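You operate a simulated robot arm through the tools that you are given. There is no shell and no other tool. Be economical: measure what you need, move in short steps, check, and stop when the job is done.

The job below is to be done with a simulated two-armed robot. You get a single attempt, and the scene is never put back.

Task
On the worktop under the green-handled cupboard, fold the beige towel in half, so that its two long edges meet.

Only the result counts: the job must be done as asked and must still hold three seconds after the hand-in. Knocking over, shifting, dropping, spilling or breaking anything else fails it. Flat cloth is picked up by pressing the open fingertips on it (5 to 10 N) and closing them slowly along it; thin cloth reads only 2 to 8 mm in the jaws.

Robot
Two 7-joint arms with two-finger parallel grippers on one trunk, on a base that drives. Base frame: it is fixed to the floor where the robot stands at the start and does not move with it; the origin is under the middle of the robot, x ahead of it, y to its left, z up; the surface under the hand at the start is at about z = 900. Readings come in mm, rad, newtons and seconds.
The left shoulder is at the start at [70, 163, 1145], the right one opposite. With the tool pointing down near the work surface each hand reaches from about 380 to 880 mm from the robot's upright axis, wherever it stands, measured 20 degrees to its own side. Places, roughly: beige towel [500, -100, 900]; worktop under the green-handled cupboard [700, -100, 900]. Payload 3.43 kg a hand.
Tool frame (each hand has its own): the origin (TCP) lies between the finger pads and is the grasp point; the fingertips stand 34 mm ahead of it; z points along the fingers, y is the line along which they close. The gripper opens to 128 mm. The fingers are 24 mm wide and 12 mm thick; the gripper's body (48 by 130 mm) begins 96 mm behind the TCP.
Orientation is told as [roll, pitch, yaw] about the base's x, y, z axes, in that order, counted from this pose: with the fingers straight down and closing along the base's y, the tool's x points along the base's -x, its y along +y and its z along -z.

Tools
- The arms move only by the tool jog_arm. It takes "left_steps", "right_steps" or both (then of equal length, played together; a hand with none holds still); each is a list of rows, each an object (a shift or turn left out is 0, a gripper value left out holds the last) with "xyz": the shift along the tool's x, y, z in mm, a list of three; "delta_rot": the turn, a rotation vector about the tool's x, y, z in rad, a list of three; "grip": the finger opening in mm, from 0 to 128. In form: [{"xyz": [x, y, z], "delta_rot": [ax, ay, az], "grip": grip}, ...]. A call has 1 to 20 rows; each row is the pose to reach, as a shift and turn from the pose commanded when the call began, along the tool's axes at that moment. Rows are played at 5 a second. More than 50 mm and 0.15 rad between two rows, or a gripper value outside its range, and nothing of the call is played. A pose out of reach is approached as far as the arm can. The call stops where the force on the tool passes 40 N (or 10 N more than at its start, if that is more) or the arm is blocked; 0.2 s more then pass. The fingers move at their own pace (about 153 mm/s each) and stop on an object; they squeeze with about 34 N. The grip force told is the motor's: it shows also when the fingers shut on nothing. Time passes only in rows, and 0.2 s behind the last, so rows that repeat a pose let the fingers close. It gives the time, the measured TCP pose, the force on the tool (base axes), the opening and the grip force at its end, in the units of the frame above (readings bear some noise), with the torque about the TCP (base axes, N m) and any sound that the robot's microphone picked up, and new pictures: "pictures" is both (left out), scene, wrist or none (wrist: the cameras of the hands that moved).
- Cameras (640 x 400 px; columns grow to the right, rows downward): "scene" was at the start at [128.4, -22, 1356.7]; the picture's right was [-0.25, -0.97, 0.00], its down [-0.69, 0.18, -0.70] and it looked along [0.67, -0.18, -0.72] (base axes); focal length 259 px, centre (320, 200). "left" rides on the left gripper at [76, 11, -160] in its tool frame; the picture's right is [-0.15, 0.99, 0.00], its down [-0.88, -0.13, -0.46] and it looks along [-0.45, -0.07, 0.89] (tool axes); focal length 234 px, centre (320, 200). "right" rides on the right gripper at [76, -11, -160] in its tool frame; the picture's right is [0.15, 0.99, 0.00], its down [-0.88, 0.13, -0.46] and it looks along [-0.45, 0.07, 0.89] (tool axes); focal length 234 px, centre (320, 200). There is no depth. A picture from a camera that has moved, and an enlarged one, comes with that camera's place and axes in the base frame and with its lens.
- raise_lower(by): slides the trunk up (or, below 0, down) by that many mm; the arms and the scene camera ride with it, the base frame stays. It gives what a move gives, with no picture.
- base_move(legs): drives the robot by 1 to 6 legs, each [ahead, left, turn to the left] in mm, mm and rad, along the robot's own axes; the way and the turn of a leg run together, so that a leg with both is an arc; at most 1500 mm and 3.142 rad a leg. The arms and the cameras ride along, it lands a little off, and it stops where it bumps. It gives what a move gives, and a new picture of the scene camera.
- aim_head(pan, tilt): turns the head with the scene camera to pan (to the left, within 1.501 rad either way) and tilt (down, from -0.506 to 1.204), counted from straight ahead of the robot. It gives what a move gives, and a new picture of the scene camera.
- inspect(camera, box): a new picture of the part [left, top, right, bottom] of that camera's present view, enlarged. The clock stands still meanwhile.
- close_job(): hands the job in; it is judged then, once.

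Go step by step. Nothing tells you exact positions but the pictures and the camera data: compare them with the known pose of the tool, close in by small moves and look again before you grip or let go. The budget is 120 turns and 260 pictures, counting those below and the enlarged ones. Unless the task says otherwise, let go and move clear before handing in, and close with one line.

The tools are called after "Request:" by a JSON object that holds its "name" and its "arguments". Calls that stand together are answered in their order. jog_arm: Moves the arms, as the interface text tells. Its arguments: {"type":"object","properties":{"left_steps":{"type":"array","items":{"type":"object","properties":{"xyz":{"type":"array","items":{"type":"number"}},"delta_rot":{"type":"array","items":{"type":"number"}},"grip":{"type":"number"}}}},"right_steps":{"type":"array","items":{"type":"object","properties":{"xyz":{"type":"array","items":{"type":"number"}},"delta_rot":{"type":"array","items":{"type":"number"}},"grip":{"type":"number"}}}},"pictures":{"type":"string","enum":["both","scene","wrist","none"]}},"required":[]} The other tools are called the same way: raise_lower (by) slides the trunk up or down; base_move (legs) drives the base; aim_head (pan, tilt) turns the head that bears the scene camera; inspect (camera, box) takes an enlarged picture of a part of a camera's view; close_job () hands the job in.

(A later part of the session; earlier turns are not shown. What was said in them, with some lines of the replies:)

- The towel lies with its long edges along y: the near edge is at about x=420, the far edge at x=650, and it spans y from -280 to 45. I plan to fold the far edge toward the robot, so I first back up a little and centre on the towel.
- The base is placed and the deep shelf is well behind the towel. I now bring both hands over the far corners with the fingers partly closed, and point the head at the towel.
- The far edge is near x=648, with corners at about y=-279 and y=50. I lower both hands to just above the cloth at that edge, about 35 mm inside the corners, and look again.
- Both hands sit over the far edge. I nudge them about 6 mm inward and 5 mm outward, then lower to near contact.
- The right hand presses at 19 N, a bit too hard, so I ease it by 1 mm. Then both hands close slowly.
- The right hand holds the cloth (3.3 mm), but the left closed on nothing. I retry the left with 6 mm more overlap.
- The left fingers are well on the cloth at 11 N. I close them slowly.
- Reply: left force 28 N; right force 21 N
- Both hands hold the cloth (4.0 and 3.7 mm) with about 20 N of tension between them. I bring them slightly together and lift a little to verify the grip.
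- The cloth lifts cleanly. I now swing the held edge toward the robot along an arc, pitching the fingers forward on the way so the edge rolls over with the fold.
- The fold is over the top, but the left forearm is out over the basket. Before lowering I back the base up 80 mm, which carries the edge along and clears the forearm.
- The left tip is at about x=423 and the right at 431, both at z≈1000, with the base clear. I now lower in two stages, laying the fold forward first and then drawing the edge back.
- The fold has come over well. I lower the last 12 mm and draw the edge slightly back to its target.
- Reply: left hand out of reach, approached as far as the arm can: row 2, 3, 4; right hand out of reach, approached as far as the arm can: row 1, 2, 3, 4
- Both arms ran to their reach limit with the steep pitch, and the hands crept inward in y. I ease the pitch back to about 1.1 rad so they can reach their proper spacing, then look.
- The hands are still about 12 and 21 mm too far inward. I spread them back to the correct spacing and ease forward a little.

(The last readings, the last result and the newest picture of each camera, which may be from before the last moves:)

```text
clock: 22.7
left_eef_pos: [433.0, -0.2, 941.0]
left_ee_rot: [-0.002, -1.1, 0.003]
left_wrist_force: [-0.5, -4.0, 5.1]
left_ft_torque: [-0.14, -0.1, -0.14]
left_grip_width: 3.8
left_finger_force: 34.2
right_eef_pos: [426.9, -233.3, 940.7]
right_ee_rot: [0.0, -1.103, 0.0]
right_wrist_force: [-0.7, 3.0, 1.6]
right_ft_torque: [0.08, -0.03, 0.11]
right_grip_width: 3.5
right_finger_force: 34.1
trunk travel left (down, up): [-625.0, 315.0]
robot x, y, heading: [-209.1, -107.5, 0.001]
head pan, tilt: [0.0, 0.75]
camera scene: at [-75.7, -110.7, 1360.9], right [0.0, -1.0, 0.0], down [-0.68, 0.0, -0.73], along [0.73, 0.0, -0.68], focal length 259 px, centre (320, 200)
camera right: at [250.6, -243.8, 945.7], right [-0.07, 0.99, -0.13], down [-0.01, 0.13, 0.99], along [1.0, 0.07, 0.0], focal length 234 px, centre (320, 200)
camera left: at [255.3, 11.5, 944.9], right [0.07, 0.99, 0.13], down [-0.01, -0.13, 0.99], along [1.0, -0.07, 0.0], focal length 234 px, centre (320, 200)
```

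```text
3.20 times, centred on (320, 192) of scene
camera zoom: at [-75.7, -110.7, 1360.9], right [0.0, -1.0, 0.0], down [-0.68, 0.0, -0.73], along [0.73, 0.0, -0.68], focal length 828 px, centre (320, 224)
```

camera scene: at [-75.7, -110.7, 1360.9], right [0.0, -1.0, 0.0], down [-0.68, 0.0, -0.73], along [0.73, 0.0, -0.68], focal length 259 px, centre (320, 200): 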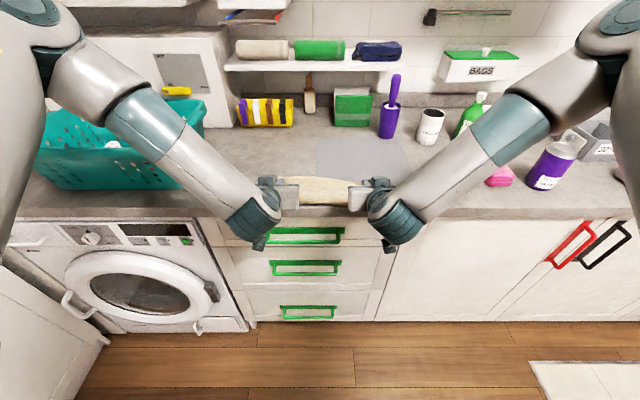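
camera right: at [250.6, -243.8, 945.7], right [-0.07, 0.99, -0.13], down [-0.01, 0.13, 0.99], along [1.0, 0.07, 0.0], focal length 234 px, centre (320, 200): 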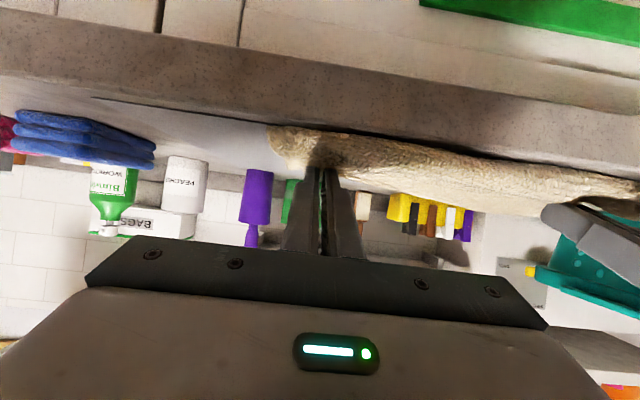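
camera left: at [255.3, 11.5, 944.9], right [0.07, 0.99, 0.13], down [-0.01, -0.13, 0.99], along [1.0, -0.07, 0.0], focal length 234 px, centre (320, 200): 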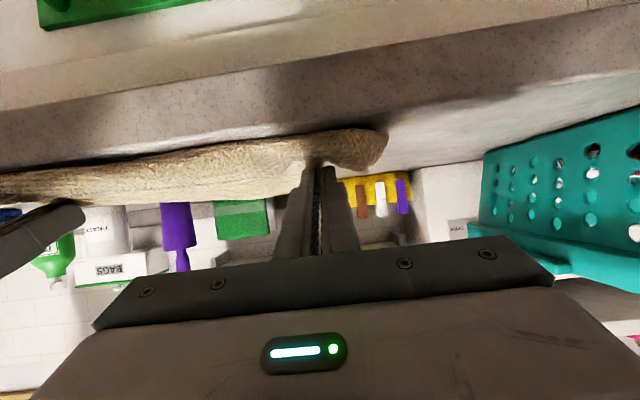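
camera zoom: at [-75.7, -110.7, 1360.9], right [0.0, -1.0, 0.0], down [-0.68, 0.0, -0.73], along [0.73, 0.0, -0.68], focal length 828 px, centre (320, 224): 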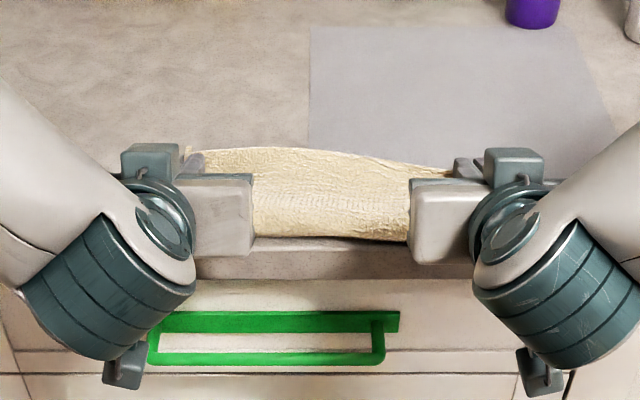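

The spacing is right again. The bottom layer seems to have slid about 25 mm toward me, to x≈398, still on the worktop, with the fold near 510. The held edge has slack and must come about 38 mm nearer, so I back the base gently.

Request:
{"name": "base_move", "arguments": {"legs": [[-35, 0, 0]]}}

Request:
{"name": "inspect", "arguments": {"camera": "scene", "box": [220, 120, 420, 245]}}

```text
clock: 23.6
left_eef_pos: [398.8, 1.4, 941.3]
left_ee_rot: [-0.002, -1.1, 0.003]
left_wrist_force: [0.0, -3.3, 2.2]
left_ft_torque: [-0.12, -0.06, -0.09]
left_grip_width: 3.9
left_finger_force: 34.2
right_eef_pos: [392.8, -231.7, 941.0]
right_ee_rot: [0.0, -1.101, 0.001]
right_wrist_force: [1.2, 1.9, 2.0]
right_ft_torque: [0.07, -0.11, 0.06]
right_grip_width: 3.4
right_finger_force: 33.9
trunk travel left (down, up): [-625.0, 315.0]
robot x, y, heading: [-237.2, -109.1, -0.0]
head pan, tilt: [0.0, 0.75]
camera scene: at [-110.4, -110.5, 1360.9], right [0.0, -1.0, 0.0], down [-0.68, 0.0, -0.73], along [0.73, 0.0, -0.68], focal length 259 px, centre (320, 200)
```

scene: 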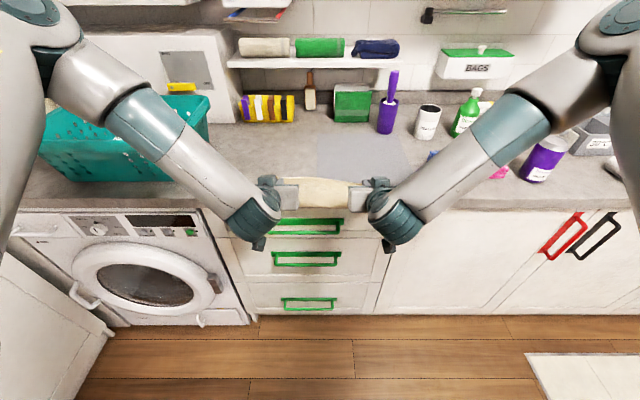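

```text
3.20 times, centred on (320, 182) of scene
camera zoom: at [-110.4, -110.5, 1360.9], right [0.0, -1.0, 0.0], down [-0.68, 0.0, -0.73], along [0.73, 0.0, -0.68], focal length 828 px, centre (320, 256)
```

zoom: 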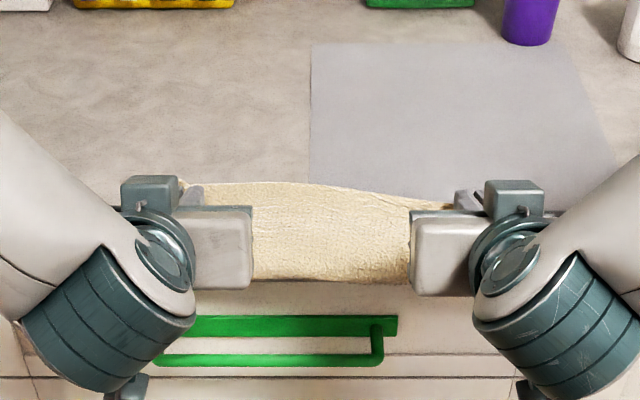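

The towel slid as a whole because the fingers were dragging the bottom layer, and its front now reaches the counter edge. I'll unfold it by swinging the held edge back over and pulling the towel flat further from the counter edge, then fold again without dragging.

Request:
{"name": "jog_arm", "arguments": {"left_steps": [{"xyz": [-21.8, 0, -4.6], "delta_rot": [0, 0.05, 0]}, {"xyz": [-50.3, 0, -6.8], "delta_rot": [0, 0.1, 0]}, {"xyz": [-82.8, 0, -4.3], "delta_rot": [0, 0.2, 0]}, {"xyz": [-115.2, 0, 9.7], "delta_rot": [0, 0.3, 0]}, {"xyz": [-136.5, 0, 35.3], "delta_rot": [0, 0.4, 0]}, {"xyz": [-150.9, 0, 70.3], "delta_rot": [0, 0.5, 0]}, {"xyz": [-160.8, 0, 107.8], "delta_rot": [0, 0.6, 0]}, {"xyz": [-172.8, 0, 150], "delta_rot": [0, 0.7, 0]}, {"xyz": [-172.8, 0, 150], "delta_rot": [0, 0.7, 0]}], "right_steps": [{"xyz": [-21.8, 0, -4.6], "delta_rot": [0, 0.05, 0]}, {"xyz": [-50.3, 0, -6.8], "delta_rot": [0, 0.1, 0]}, {"xyz": [-82.8, 0, -4.3], "delta_rot": [0, 0.2, 0]}, {"xyz": [-115.2, 0, 9.7], "delta_rot": [0, 0.3, 0]}, {"xyz": [-136.5, 0, 35.3], "delta_rot": [0, 0.4, 0]}, {"xyz": [-150.9, 0, 70.3], "delta_rot": [0, 0.5, 0]}, {"xyz": [-160.8, 0, 107.8], "delta_rot": [0, 0.6, 0]}, {"xyz": [-172.8, 0, 150], "delta_rot": [0, 0.7, 0]}, {"xyz": [-172.8, 0, 150], "delta_rot": [0, 0.7, 0]}]}}

```text
clock: 25.6
left_eef_pos: [609.6, 1.8, 1028.7]
left_ee_rot: [-0.003, -0.4, 0.001]
left_wrist_force: [-0.8, -1.6, 0.7]
left_ft_torque: [-0.06, -0.05, -0.03]
left_grip_width: 4.1
left_finger_force: 34.2
right_eef_pos: [604.3, -232.0, 1030.0]
right_ee_rot: [0.002, -0.4, 0.002]
right_wrist_force: [0.1, 1.9, 0.6]
right_ft_torque: [0.08, -0.03, -0.03]
right_grip_width: 3.4
right_finger_force: 33.9
trunk travel left (down, up): [-625.0, 315.0]
robot x, y, heading: [-241.5, -112.0, 0.005]
head pan, tilt: [0.0, 0.75]
camera scene: at [-111.5, -110.5, 1361.0], right [0.0, -1.0, 0.0], down [-0.68, 0.0, -0.73], along [0.73, 0.0, -0.68], focal length 259 px, centre (320, 200)
camera right: at [472.0, -242.7, 1147.6], right [-0.14, 0.99, -0.06], down [0.63, 0.13, 0.76], along [0.76, 0.07, -0.64], focal length 234 px, centre (320, 200)
camera left: at [477.1, 13.9, 1145.3], right [0.13, 0.99, 0.06], down [0.63, -0.13, 0.76], along [0.76, -0.07, -0.64], focal length 234 px, centre (320, 200)
```

scene: 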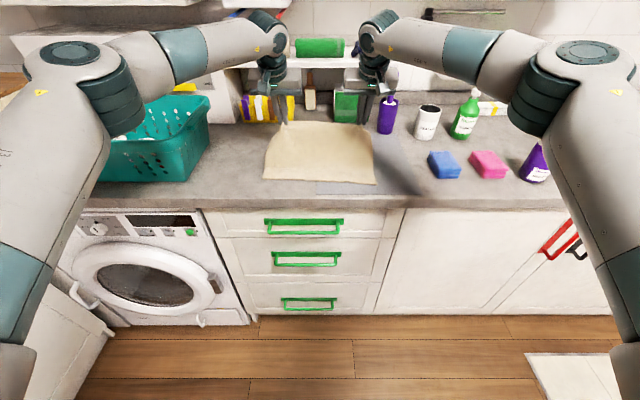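
right: 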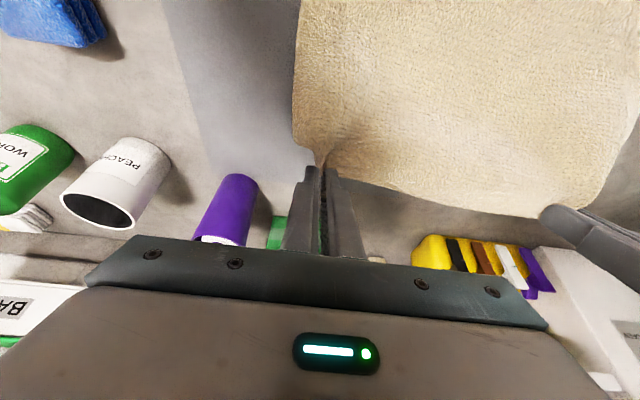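
left: 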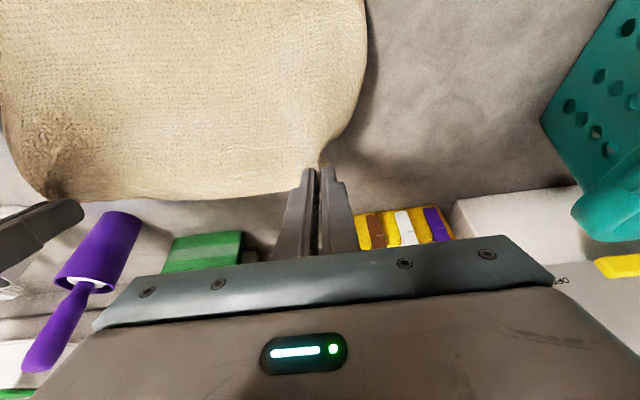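

The towel unfolded cleanly and its near edge now lies at about x=455, with the left corner roughly 25 mm further forward than the right. I square it by advancing the right hand 11 mm, then pull gently with the base.

Request:
{"name": "jog_arm", "arguments": {"right_steps": [{"xyz": [-5.5, 0, 2.3]}, {"xyz": [-10.1, 0, 4.3]}], "pictures": "none"}}

Request:
{"name": "base_move", "arguments": {"legs": [[50, 0, 0]]}}

Request:
{"name": "inspect", "arguments": {"camera": "scene", "box": [220, 100, 420, 225]}}

```text
clock: 26.1
left_eef_pos: [611.9, 2.6, 1026.8]
left_ee_rot: [-0.003, -0.4, 0.004]
left_wrist_force: [-0.6, -3.0, 0.6]
left_ft_torque: [-0.14, -0.04, -0.08]
left_grip_width: 4.1
left_finger_force: 33.8
right_eef_pos: [616.2, -232.7, 1027.5]
right_ee_rot: [0.0, -0.4, 0.001]
right_wrist_force: [0.3, 3.8, 0.2]
right_ft_torque: [0.07, -0.02, 0.0]
right_grip_width: 3.5
right_finger_force: 33.6
trunk travel left (down, up): [-625.0, 315.0]
robot x, y, heading: [-240.9, -107.8, 0.006]
head pan, tilt: [0.0, 0.75]
```

```text
clock: 27.1
left_eef_pos: [661.2, 3.1, 1028.5]
left_ee_rot: [-0.001, -0.402, 0.002]
left_wrist_force: [-0.4, -3.4, 0.7]
left_ft_torque: [-0.11, -0.05, -0.09]
left_grip_width: 3.9
left_finger_force: 34.1
right_eef_pos: [666.1, -232.4, 1028.2]
right_ee_rot: [-0.001, -0.401, 0.002]
right_wrist_force: [0.0, 1.6, 0.8]
right_ft_torque: [0.14, -0.02, 0.0]
right_grip_width: 3.4
right_finger_force: 33.7
trunk travel left (down, up): [-625.0, 315.0]
robot x, y, heading: [-197.4, -111.2, -0.004]
head pan, tilt: [0.0, 0.75]
camera scene: at [-60.7, -110.4, 1361.1], right [0.0, -1.0, 0.0], down [-0.68, 0.0, -0.73], along [0.73, 0.0, -0.68], focal length 259 px, centre (320, 200)
```

scene: 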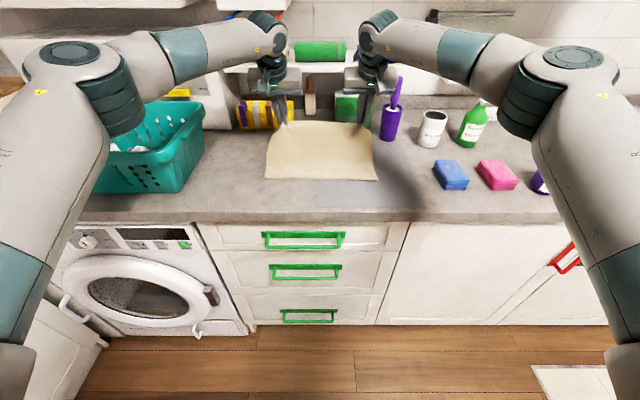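

```text
3.20 times, centred on (320, 162) of scene
camera zoom: at [-60.7, -110.4, 1361.1], right [0.0, -1.0, 0.0], down [-0.68, 0.0, -0.73], along [0.73, 0.0, -0.68], focal length 828 px, centre (320, 320)
```

zoom: 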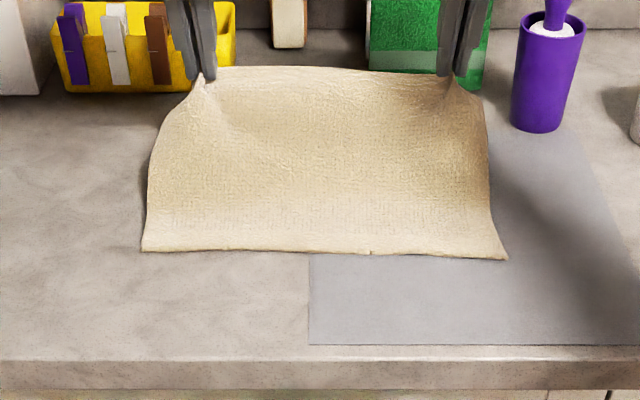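

The towel is now square, with its near edge at about x=510 and well clear of the counter edge. I fold again on a tighter arc so nothing drags, stopping partway to check.

Request:
{"name": "jog_arm", "arguments": {"left_steps": [{"xyz": [19.4, 0, -10.9], "delta_rot": [0, -0.1, 0]}, {"xyz": [45, 0, -22], "delta_rot": [0, -0.2, 0]}, {"xyz": [70.5, 0, -25.1], "delta_rot": [0, -0.3, 0]}, {"xyz": [94.2, 0, -21.8], "delta_rot": [0, -0.4, 0]}, {"xyz": [118.2, 0, -11.8], "delta_rot": [0, -0.5, 0]}, {"xyz": [141.4, 0, 2], "delta_rot": [0, -0.6, 0]}, {"xyz": [141.4, 0, 2], "delta_rot": [0, -0.6, 0]}], "right_steps": [{"xyz": [21.2, 0, -11.7], "delta_rot": [0, -0.1, 0]}, {"xyz": [49.6, 0, -23.9], "delta_rot": [0, -0.2, 0]}, {"xyz": [77, 0, -27.8], "delta_rot": [0, -0.3, 0]}, {"xyz": [104.3, 0, -26.1], "delta_rot": [0, -0.4, 0]}, {"xyz": [130.1, 0, -16.8], "delta_rot": [0, -0.5, 0]}, {"xyz": [155.2, 0, -3.8], "delta_rot": [0, -0.6, 0]}, {"xyz": [155.2, 0, -3.8], "delta_rot": [0, -0.6, 0]}], "pictures": "wrist"}}

Request:
{"name": "inspect", "arguments": {"camera": "scene", "box": [220, 100, 420, 225]}}

```text
clock: 28.7
left_eef_pos: [530.9, 4.9, 971.0]
left_ee_rot: [-0.004, -1.001, 0.007]
left_wrist_force: [-0.4, -3.7, 0.7]
left_ft_torque: [-0.09, 0.02, -0.15]
left_grip_width: 4.1
left_finger_force: 33.9
right_eef_pos: [523.1, -232.2, 971.4]
right_ee_rot: [0.001, -1.002, 0.0]
right_wrist_force: [-0.2, 3.9, 0.7]
right_ft_torque: [0.14, -0.01, 0.12]
right_grip_width: 3.3
right_finger_force: 33.7
trunk travel left (down, up): [-625.0, 315.0]
robot x, y, heading: [-191.9, -108.7, 0.0]
head pan, tilt: [0.0, 0.75]
camera right: at [348.0, -243.5, 993.1], right [-0.08, 0.99, -0.12], down [0.09, 0.13, 0.99], along [0.99, 0.07, -0.1], focal length 234 px, centre (320, 200)
camera left: at [354.2, 14.7, 992.2], right [0.08, 0.99, 0.12], down [0.09, -0.13, 0.99], along [0.99, -0.06, -0.1], focal length 234 px, centre (320, 200)
```

right: 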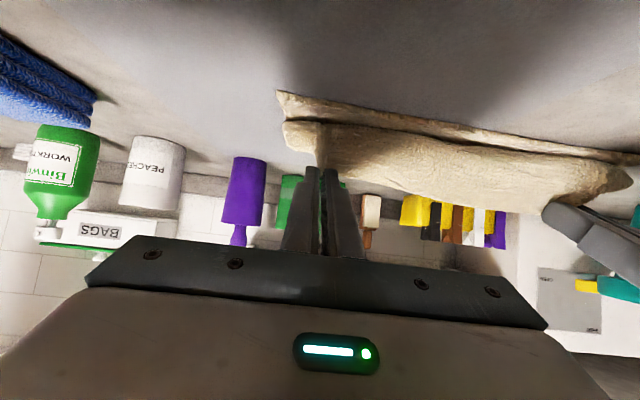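
left: 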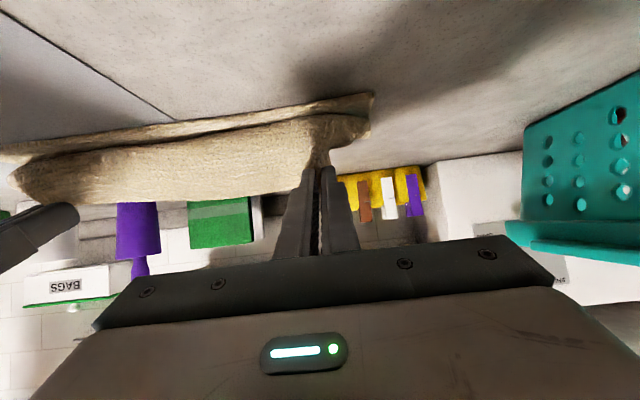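

```text
3.20 times, centred on (320, 162) of scene
camera zoom: at [-59.5, -110.3, 1360.8], right [0.0, -1.0, 0.0], down [-0.68, 0.0, -0.73], along [0.73, 0.0, -0.68], focal length 828 px, centre (320, 320)
```

zoom: 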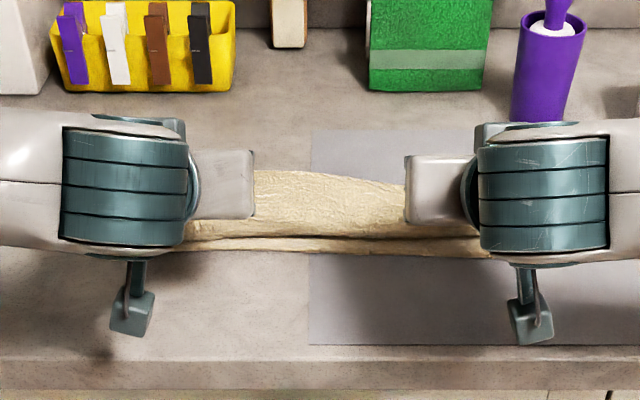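

The near edge hasn't moved; the wrist cameras put it at about x=522 (left) and 514 (right). I lower the last 30 mm, stopping just above the bottom layer.

Request:
{"name": "jog_arm", "arguments": {"left_steps": [{"xyz": [12, 0, 3]}, {"xyz": [24, 0, 5], "delta_rot": [0, -0.05, 0]}, {"xyz": [34.8, 0, 6.7], "delta_rot": [0, -0.1, 0]}, {"xyz": [34.8, 0, 6.7], "delta_rot": [0, -0.1, 0]}], "right_steps": [{"xyz": [13, 0, 0.3]}, {"xyz": [26, 0, 0.6], "delta_rot": [0, -0.05, 0]}, {"xyz": [38.6, 0, 0.8], "delta_rot": [0, -0.1, 0]}, {"xyz": [38.6, 0, 0.8], "delta_rot": [0, -0.1, 0]}], "pictures": "wrist"}}

Request:
{"name": "inspect", "arguments": {"camera": "scene", "box": [220, 100, 420, 225]}}

```text
clock: 29.7
left_eef_pos: [518.8, 2.5, 939.6]
left_ee_rot: [-0.003, -1.104, 0.008]
left_wrist_force: [1.0, -4.1, 5.7]
left_ft_torque: [-0.1, -0.11, -0.14]
left_grip_width: 3.9
left_finger_force: 34.0
right_eef_pos: [501.2, -232.6, 939.1]
right_ee_rot: [0.004, -1.104, -0.001]
right_wrist_force: [1.1, 3.7, 5.0]
right_ft_torque: [0.12, -0.18, 0.1]
right_grip_width: 3.5
right_finger_force: 33.6
trunk travel left (down, up): [-625.0, 315.0]
robot x, y, heading: [-191.9, -106.6, -0.002]
head pan, tilt: [0.0, 0.75]
camera right: at [325.6, -242.9, 943.4], right [-0.07, 0.99, -0.13], down [-0.01, 0.13, 0.99], along [1.0, 0.07, 0.0], focal length 234 px, centre (320, 200)
camera left: at [341.2, 13.6, 942.8], right [0.06, 0.99, 0.13], down [-0.01, -0.13, 0.99], along [1.0, -0.06, 0.0], focal length 234 px, centre (320, 200)
```

right: 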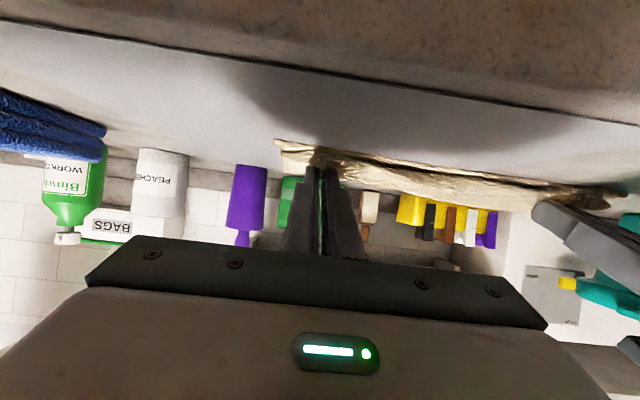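
left: 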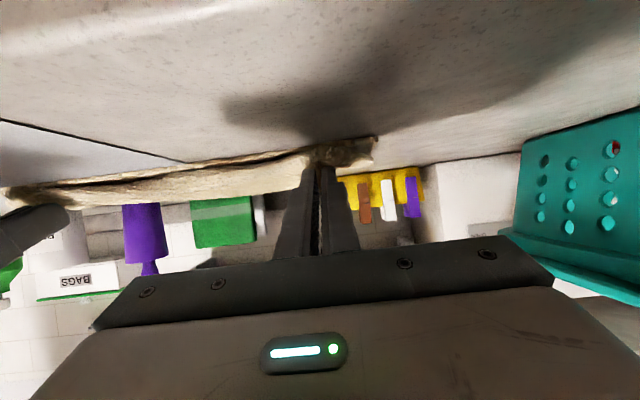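

```text
3.20 times, centred on (320, 162) of scene
camera zoom: at [-60.0, -110.5, 1361.0], right [0.0, -1.0, 0.0], down [-0.68, 0.0, -0.73], along [0.73, 0.0, -0.68], focal length 828 px, centre (320, 320)
```

zoom: 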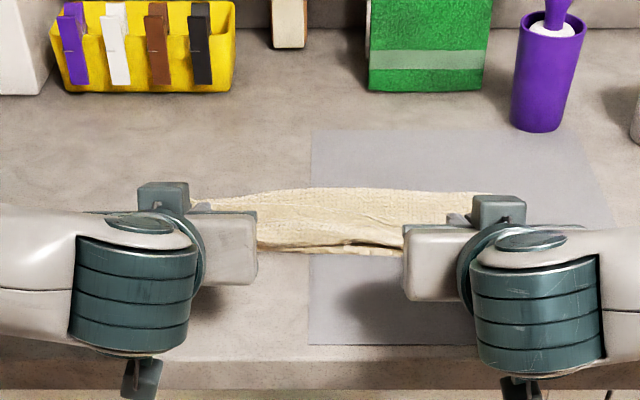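

The edges nearly meet and the towel hasn't slid. I open the fingers gently and draw both hands straight back along their fingers.

Request:
{"name": "jog_arm", "arguments": {"left_steps": [{"grip": 8}, {"grip": 14}, {"grip": 20}, {"grip": 20}, {"xyz": [0, 0, -8]}, {"xyz": [0, 0, -16]}, {"xyz": [0, 0, -30]}, {"xyz": [0, 0, -50]}, {"xyz": [-20, 0, -80]}, {"xyz": [-50, 0, -105]}], "right_steps": [{"grip": 8}, {"grip": 14}, {"grip": 20}, {"grip": 20}, {"xyz": [0, 0, -8]}, {"xyz": [0, 0, -16]}, {"xyz": [0, 0, -30]}, {"xyz": [0, 0, -50]}, {"xyz": [-20, 0, -80]}, {"xyz": [-50, 0, -105]}]}}

Request:
{"name": "inspect", "arguments": {"camera": "scene", "box": [220, 100, 420, 225]}}

```text
clock: 31.9
left_eef_pos: [445.2, 4.3, 1028.6]
left_ee_rot: [-0.001, -1.101, 0.005]
left_wrist_force: [0.4, 0.3, -0.9]
left_ft_torque: [0.02, -0.01, 0.03]
left_grip_width: 20.1
left_finger_force: 0.0
right_eef_pos: [431.6, -231.0, 1029.2]
right_ee_rot: [0.0, -1.101, 0.002]
right_wrist_force: [-1.1, -0.7, 0.8]
right_ft_torque: [-0.02, -0.02, 0.01]
right_grip_width: 19.8
right_finger_force: 0.0
trunk travel left (down, up): [-625.0, 315.0]
robot x, y, heading: [-194.3, -109.8, -0.001]
head pan, tilt: [0.0, 0.75]
camera scene: at [-60.5, -110.4, 1360.7], right [0.0, -1.0, 0.0], down [-0.68, 0.0, -0.73], along [0.73, 0.0, -0.68], focal length 259 px, centre (320, 200)
camera right: at [254.8, -241.9, 1034.9], right [-0.07, 0.99, -0.13], down [-0.01, 0.13, 0.99], along [1.0, 0.07, 0.0], focal length 234 px, centre (320, 200)
camera left: at [268.6, 14.1, 1032.0], right [0.06, 0.99, 0.13], down [-0.01, -0.13, 0.99], along [1.0, -0.06, 0.0], focal length 234 px, centre (320, 200)
```

scene: 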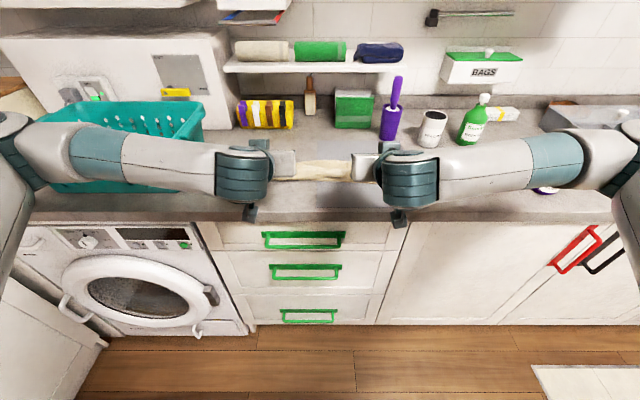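
right: 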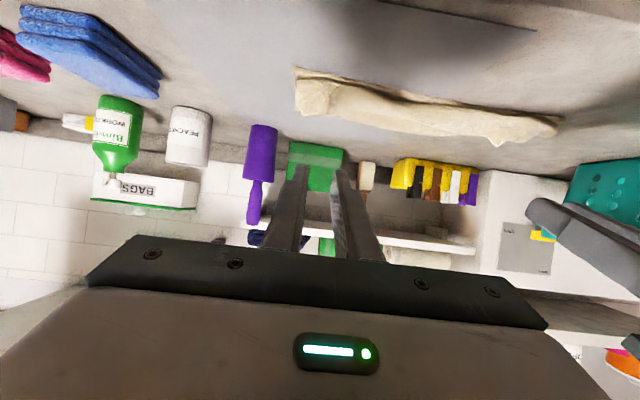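
left: 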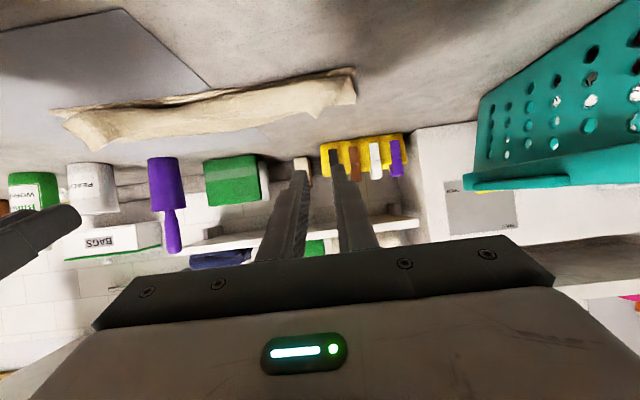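

```text
3.20 times, centred on (320, 162) of scene
camera zoom: at [-60.5, -110.4, 1360.7], right [0.0, -1.0, 0.0], down [-0.68, 0.0, -0.73], along [0.73, 0.0, -0.68], focal length 828 px, centre (320, 320)
```

zoom: 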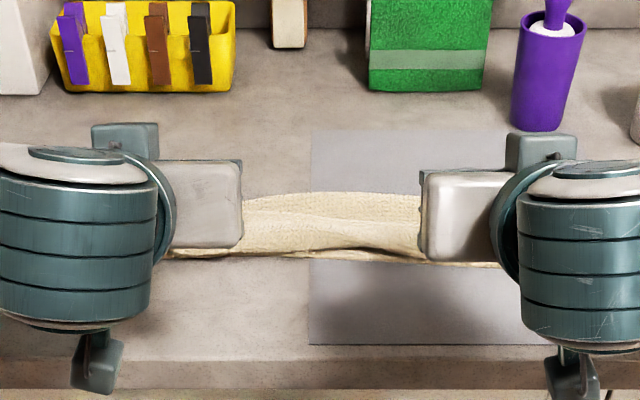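

Released cleanly. I raise the hands and turn them back to pointing down so I can see the result.

Request:
{"name": "jog_arm", "arguments": {"left_steps": [{"xyz": [-20, 2, -10]}, {"xyz": [-40, 5, -20], "delta_rot": [0, 0.14, 0]}, {"xyz": [-60, 10, -30], "delta_rot": [0, 0.28, 0]}, {"xyz": [-71, 20, -36], "delta_rot": [0, 0.42, 0]}, {"xyz": [-71, 30, -36], "delta_rot": [0, 0.56, 0]}, {"xyz": [-71, 40, -36], "delta_rot": [0, 0.7, 0]}, {"xyz": [-71, 40, -36], "delta_rot": [0, 0.84, 0]}, {"xyz": [-71, 40, -36], "delta_rot": [0, 0.98, 0]}, {"xyz": [-71, 40, -36], "delta_rot": [0, 1.1, 0]}], "right_steps": [{"xyz": [-20, -2, -10]}, {"xyz": [-40, -5, -20], "delta_rot": [0, 0.14, 0]}, {"xyz": [-60, -10, -30], "delta_rot": [0, 0.28, 0]}, {"xyz": [-71, -20, -36], "delta_rot": [0, 0.42, 0]}, {"xyz": [-71, -30, -36], "delta_rot": [0, 0.56, 0]}, {"xyz": [-71, -40, -36], "delta_rot": [0, 0.7, 0]}, {"xyz": [-71, -40, -36], "delta_rot": [0, 0.84, 0]}, {"xyz": [-71, -40, -36], "delta_rot": [0, 0.98, 0]}, {"xyz": [-71, -40, -36], "delta_rot": [0, 1.1, 0]}]}}

Request:
{"name": "inspect", "arguments": {"camera": "scene", "box": [220, 100, 420, 225]}}

```text
clock: 33.9
left_eef_pos: [449.8, 43.0, 1107.7]
left_ee_rot: [0.002, 0.002, 0.004]
left_wrist_force: [0.5, -0.1, -0.2]
left_ft_torque: [0.02, 0.04, 0.01]
left_grip_width: 20.0
left_finger_force: 0.1
right_eef_pos: [432.3, -273.2, 1109.7]
right_ee_rot: [0.0, 0.003, 0.004]
right_wrist_force: [0.5, 0.4, -0.4]
right_ft_torque: [0.01, 0.02, -0.03]
right_grip_width: 19.9
right_finger_force: 0.0
trunk travel left (down, up): [-625.0, 315.0]
robot x, y, heading: [-192.8, -106.8, 0.004]
head pan, tilt: [0.0, 0.75]
camera scene: at [-57.9, -110.5, 1360.6], right [0.0, -1.0, 0.0], down [-0.68, 0.0, -0.73], along [0.73, 0.0, -0.68], focal length 259 px, centre (320, 200)
camera right: at [357.6, -283.3, 1268.8], right [-0.15, 0.99, 0.0], down [0.88, 0.13, 0.45], along [0.45, 0.07, -0.89], focal length 234 px, centre (320, 200)
camera left: at [373.0, 54.5, 1267.5], right [0.14, 0.99, 0.0], down [0.88, -0.13, 0.45], along [0.45, -0.07, -0.89], focal length 234 px, centre (320, 200)
```

scene: 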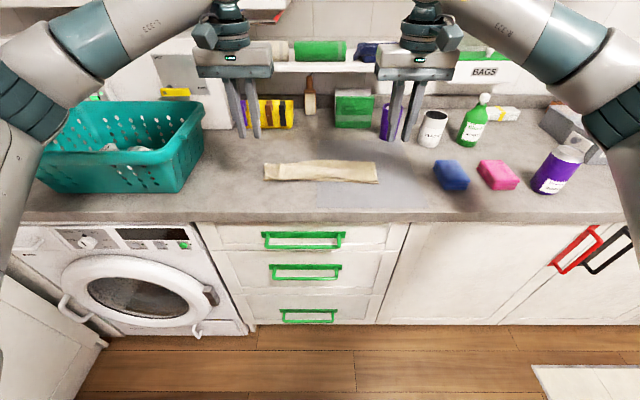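
right: 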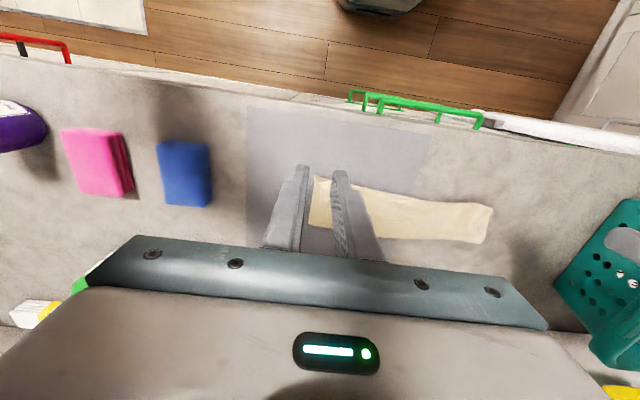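
left: 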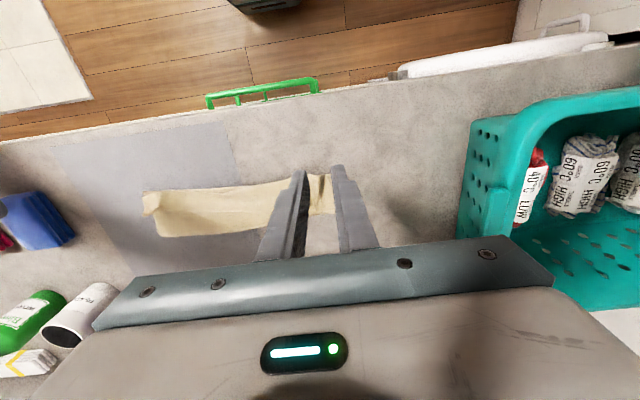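

```text
3.20 times, centred on (320, 162) of scene
camera zoom: at [-57.9, -110.5, 1360.6], right [0.0, -1.0, 0.0], down [-0.68, 0.0, -0.73], along [0.73, 0.0, -0.68], focal length 828 px, centre (320, 320)
```

zoom: 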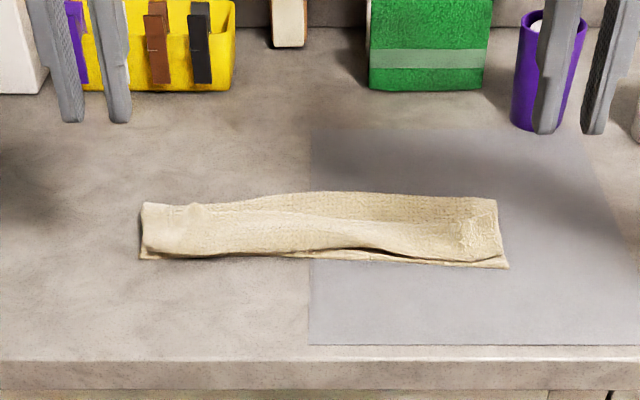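

The towel is folded with the edges nearly meeting. I zoom in on the front edge to judge the gap.

Request:
{"name": "inspect", "arguments": {"camera": "scene", "box": [255, 150, 325, 194]}}

Request:
{"name": "inspect", "arguments": {"camera": "scene", "box": [315, 150, 385, 194]}}

```text
9.09 times, centred on (290, 172) of scene
camera zoom: at [-57.9, -110.5, 1360.6], right [0.0, -1.0, 0.0], down [-0.68, 0.0, -0.73], along [0.73, 0.0, -0.68], focal length 2351 px, centre (593, 454)
```

zoom: 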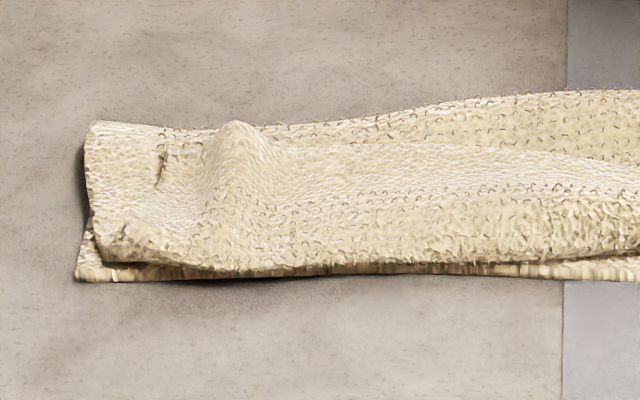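

```text
9.09 times, centred on (350, 172) of scene
camera zoom: at [-57.9, -110.5, 1360.6], right [0.0, -1.0, 0.0], down [-0.68, 0.0, -0.73], along [0.73, 0.0, -0.68], focal length 2351 px, centre (47, 454)
```

zoom: 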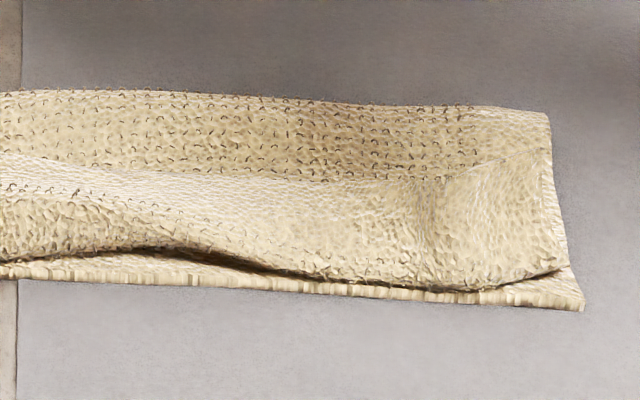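

The gap is about 5–10 mm, but the folded strip looks shallower than half the towel at the left, so there may be slack tucked there. I check it with the wrist cameras.

Request:
{"name": "inspect", "arguments": {"camera": "left", "box": [120, 150, 360, 270]}}

Request:
{"name": "inspect", "arguments": {"camera": "right", "box": [290, 150, 530, 270]}}

```text
2.67 times, centred on (240, 210) of left
camera zoom: at [373.0, 54.5, 1267.5], right [0.14, 0.99, 0.0], down [0.88, -0.13, 0.45], along [0.45, -0.07, -0.89], focal length 624 px, centre (533, 173)
```

zoom: 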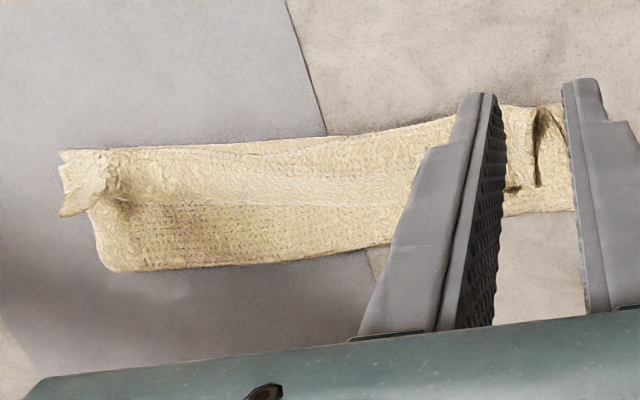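

```text
2.67 times, centred on (410, 210) of right
camera zoom: at [357.6, -283.3, 1268.8], right [-0.15, 0.99, 0.0], down [0.88, 0.13, 0.45], along [0.45, 0.07, -0.89], focal length 624 px, centre (80, 173)
```

zoom: 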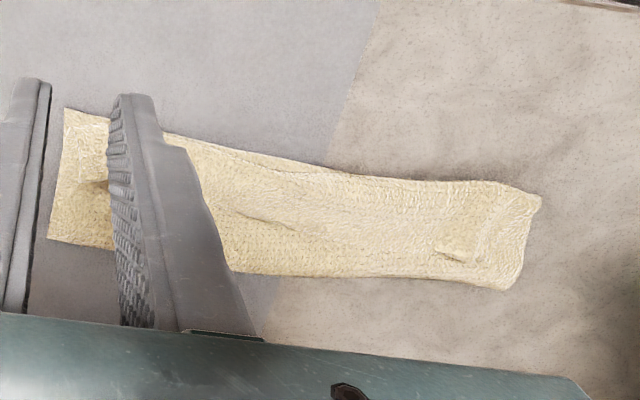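

The front edges meet to within about 10 mm along their length. The folded towel lies still, nothing else was disturbed and both hands are clear, so I hand it in.

Request:
{"name": "close_job", "arguments": {}}

```text
The job is handed in.
```

I folded the beige towel in half on the worktop. Its two long edges meet to within about 10 mm for most of their length, a bit more at the right corner. A little slack remains in the top layer, so the fold is 75–95 mm deep instead of about 112, shallowest at the left. The towel ended about 90 mm further back than it started, and I saw nothing else moved.
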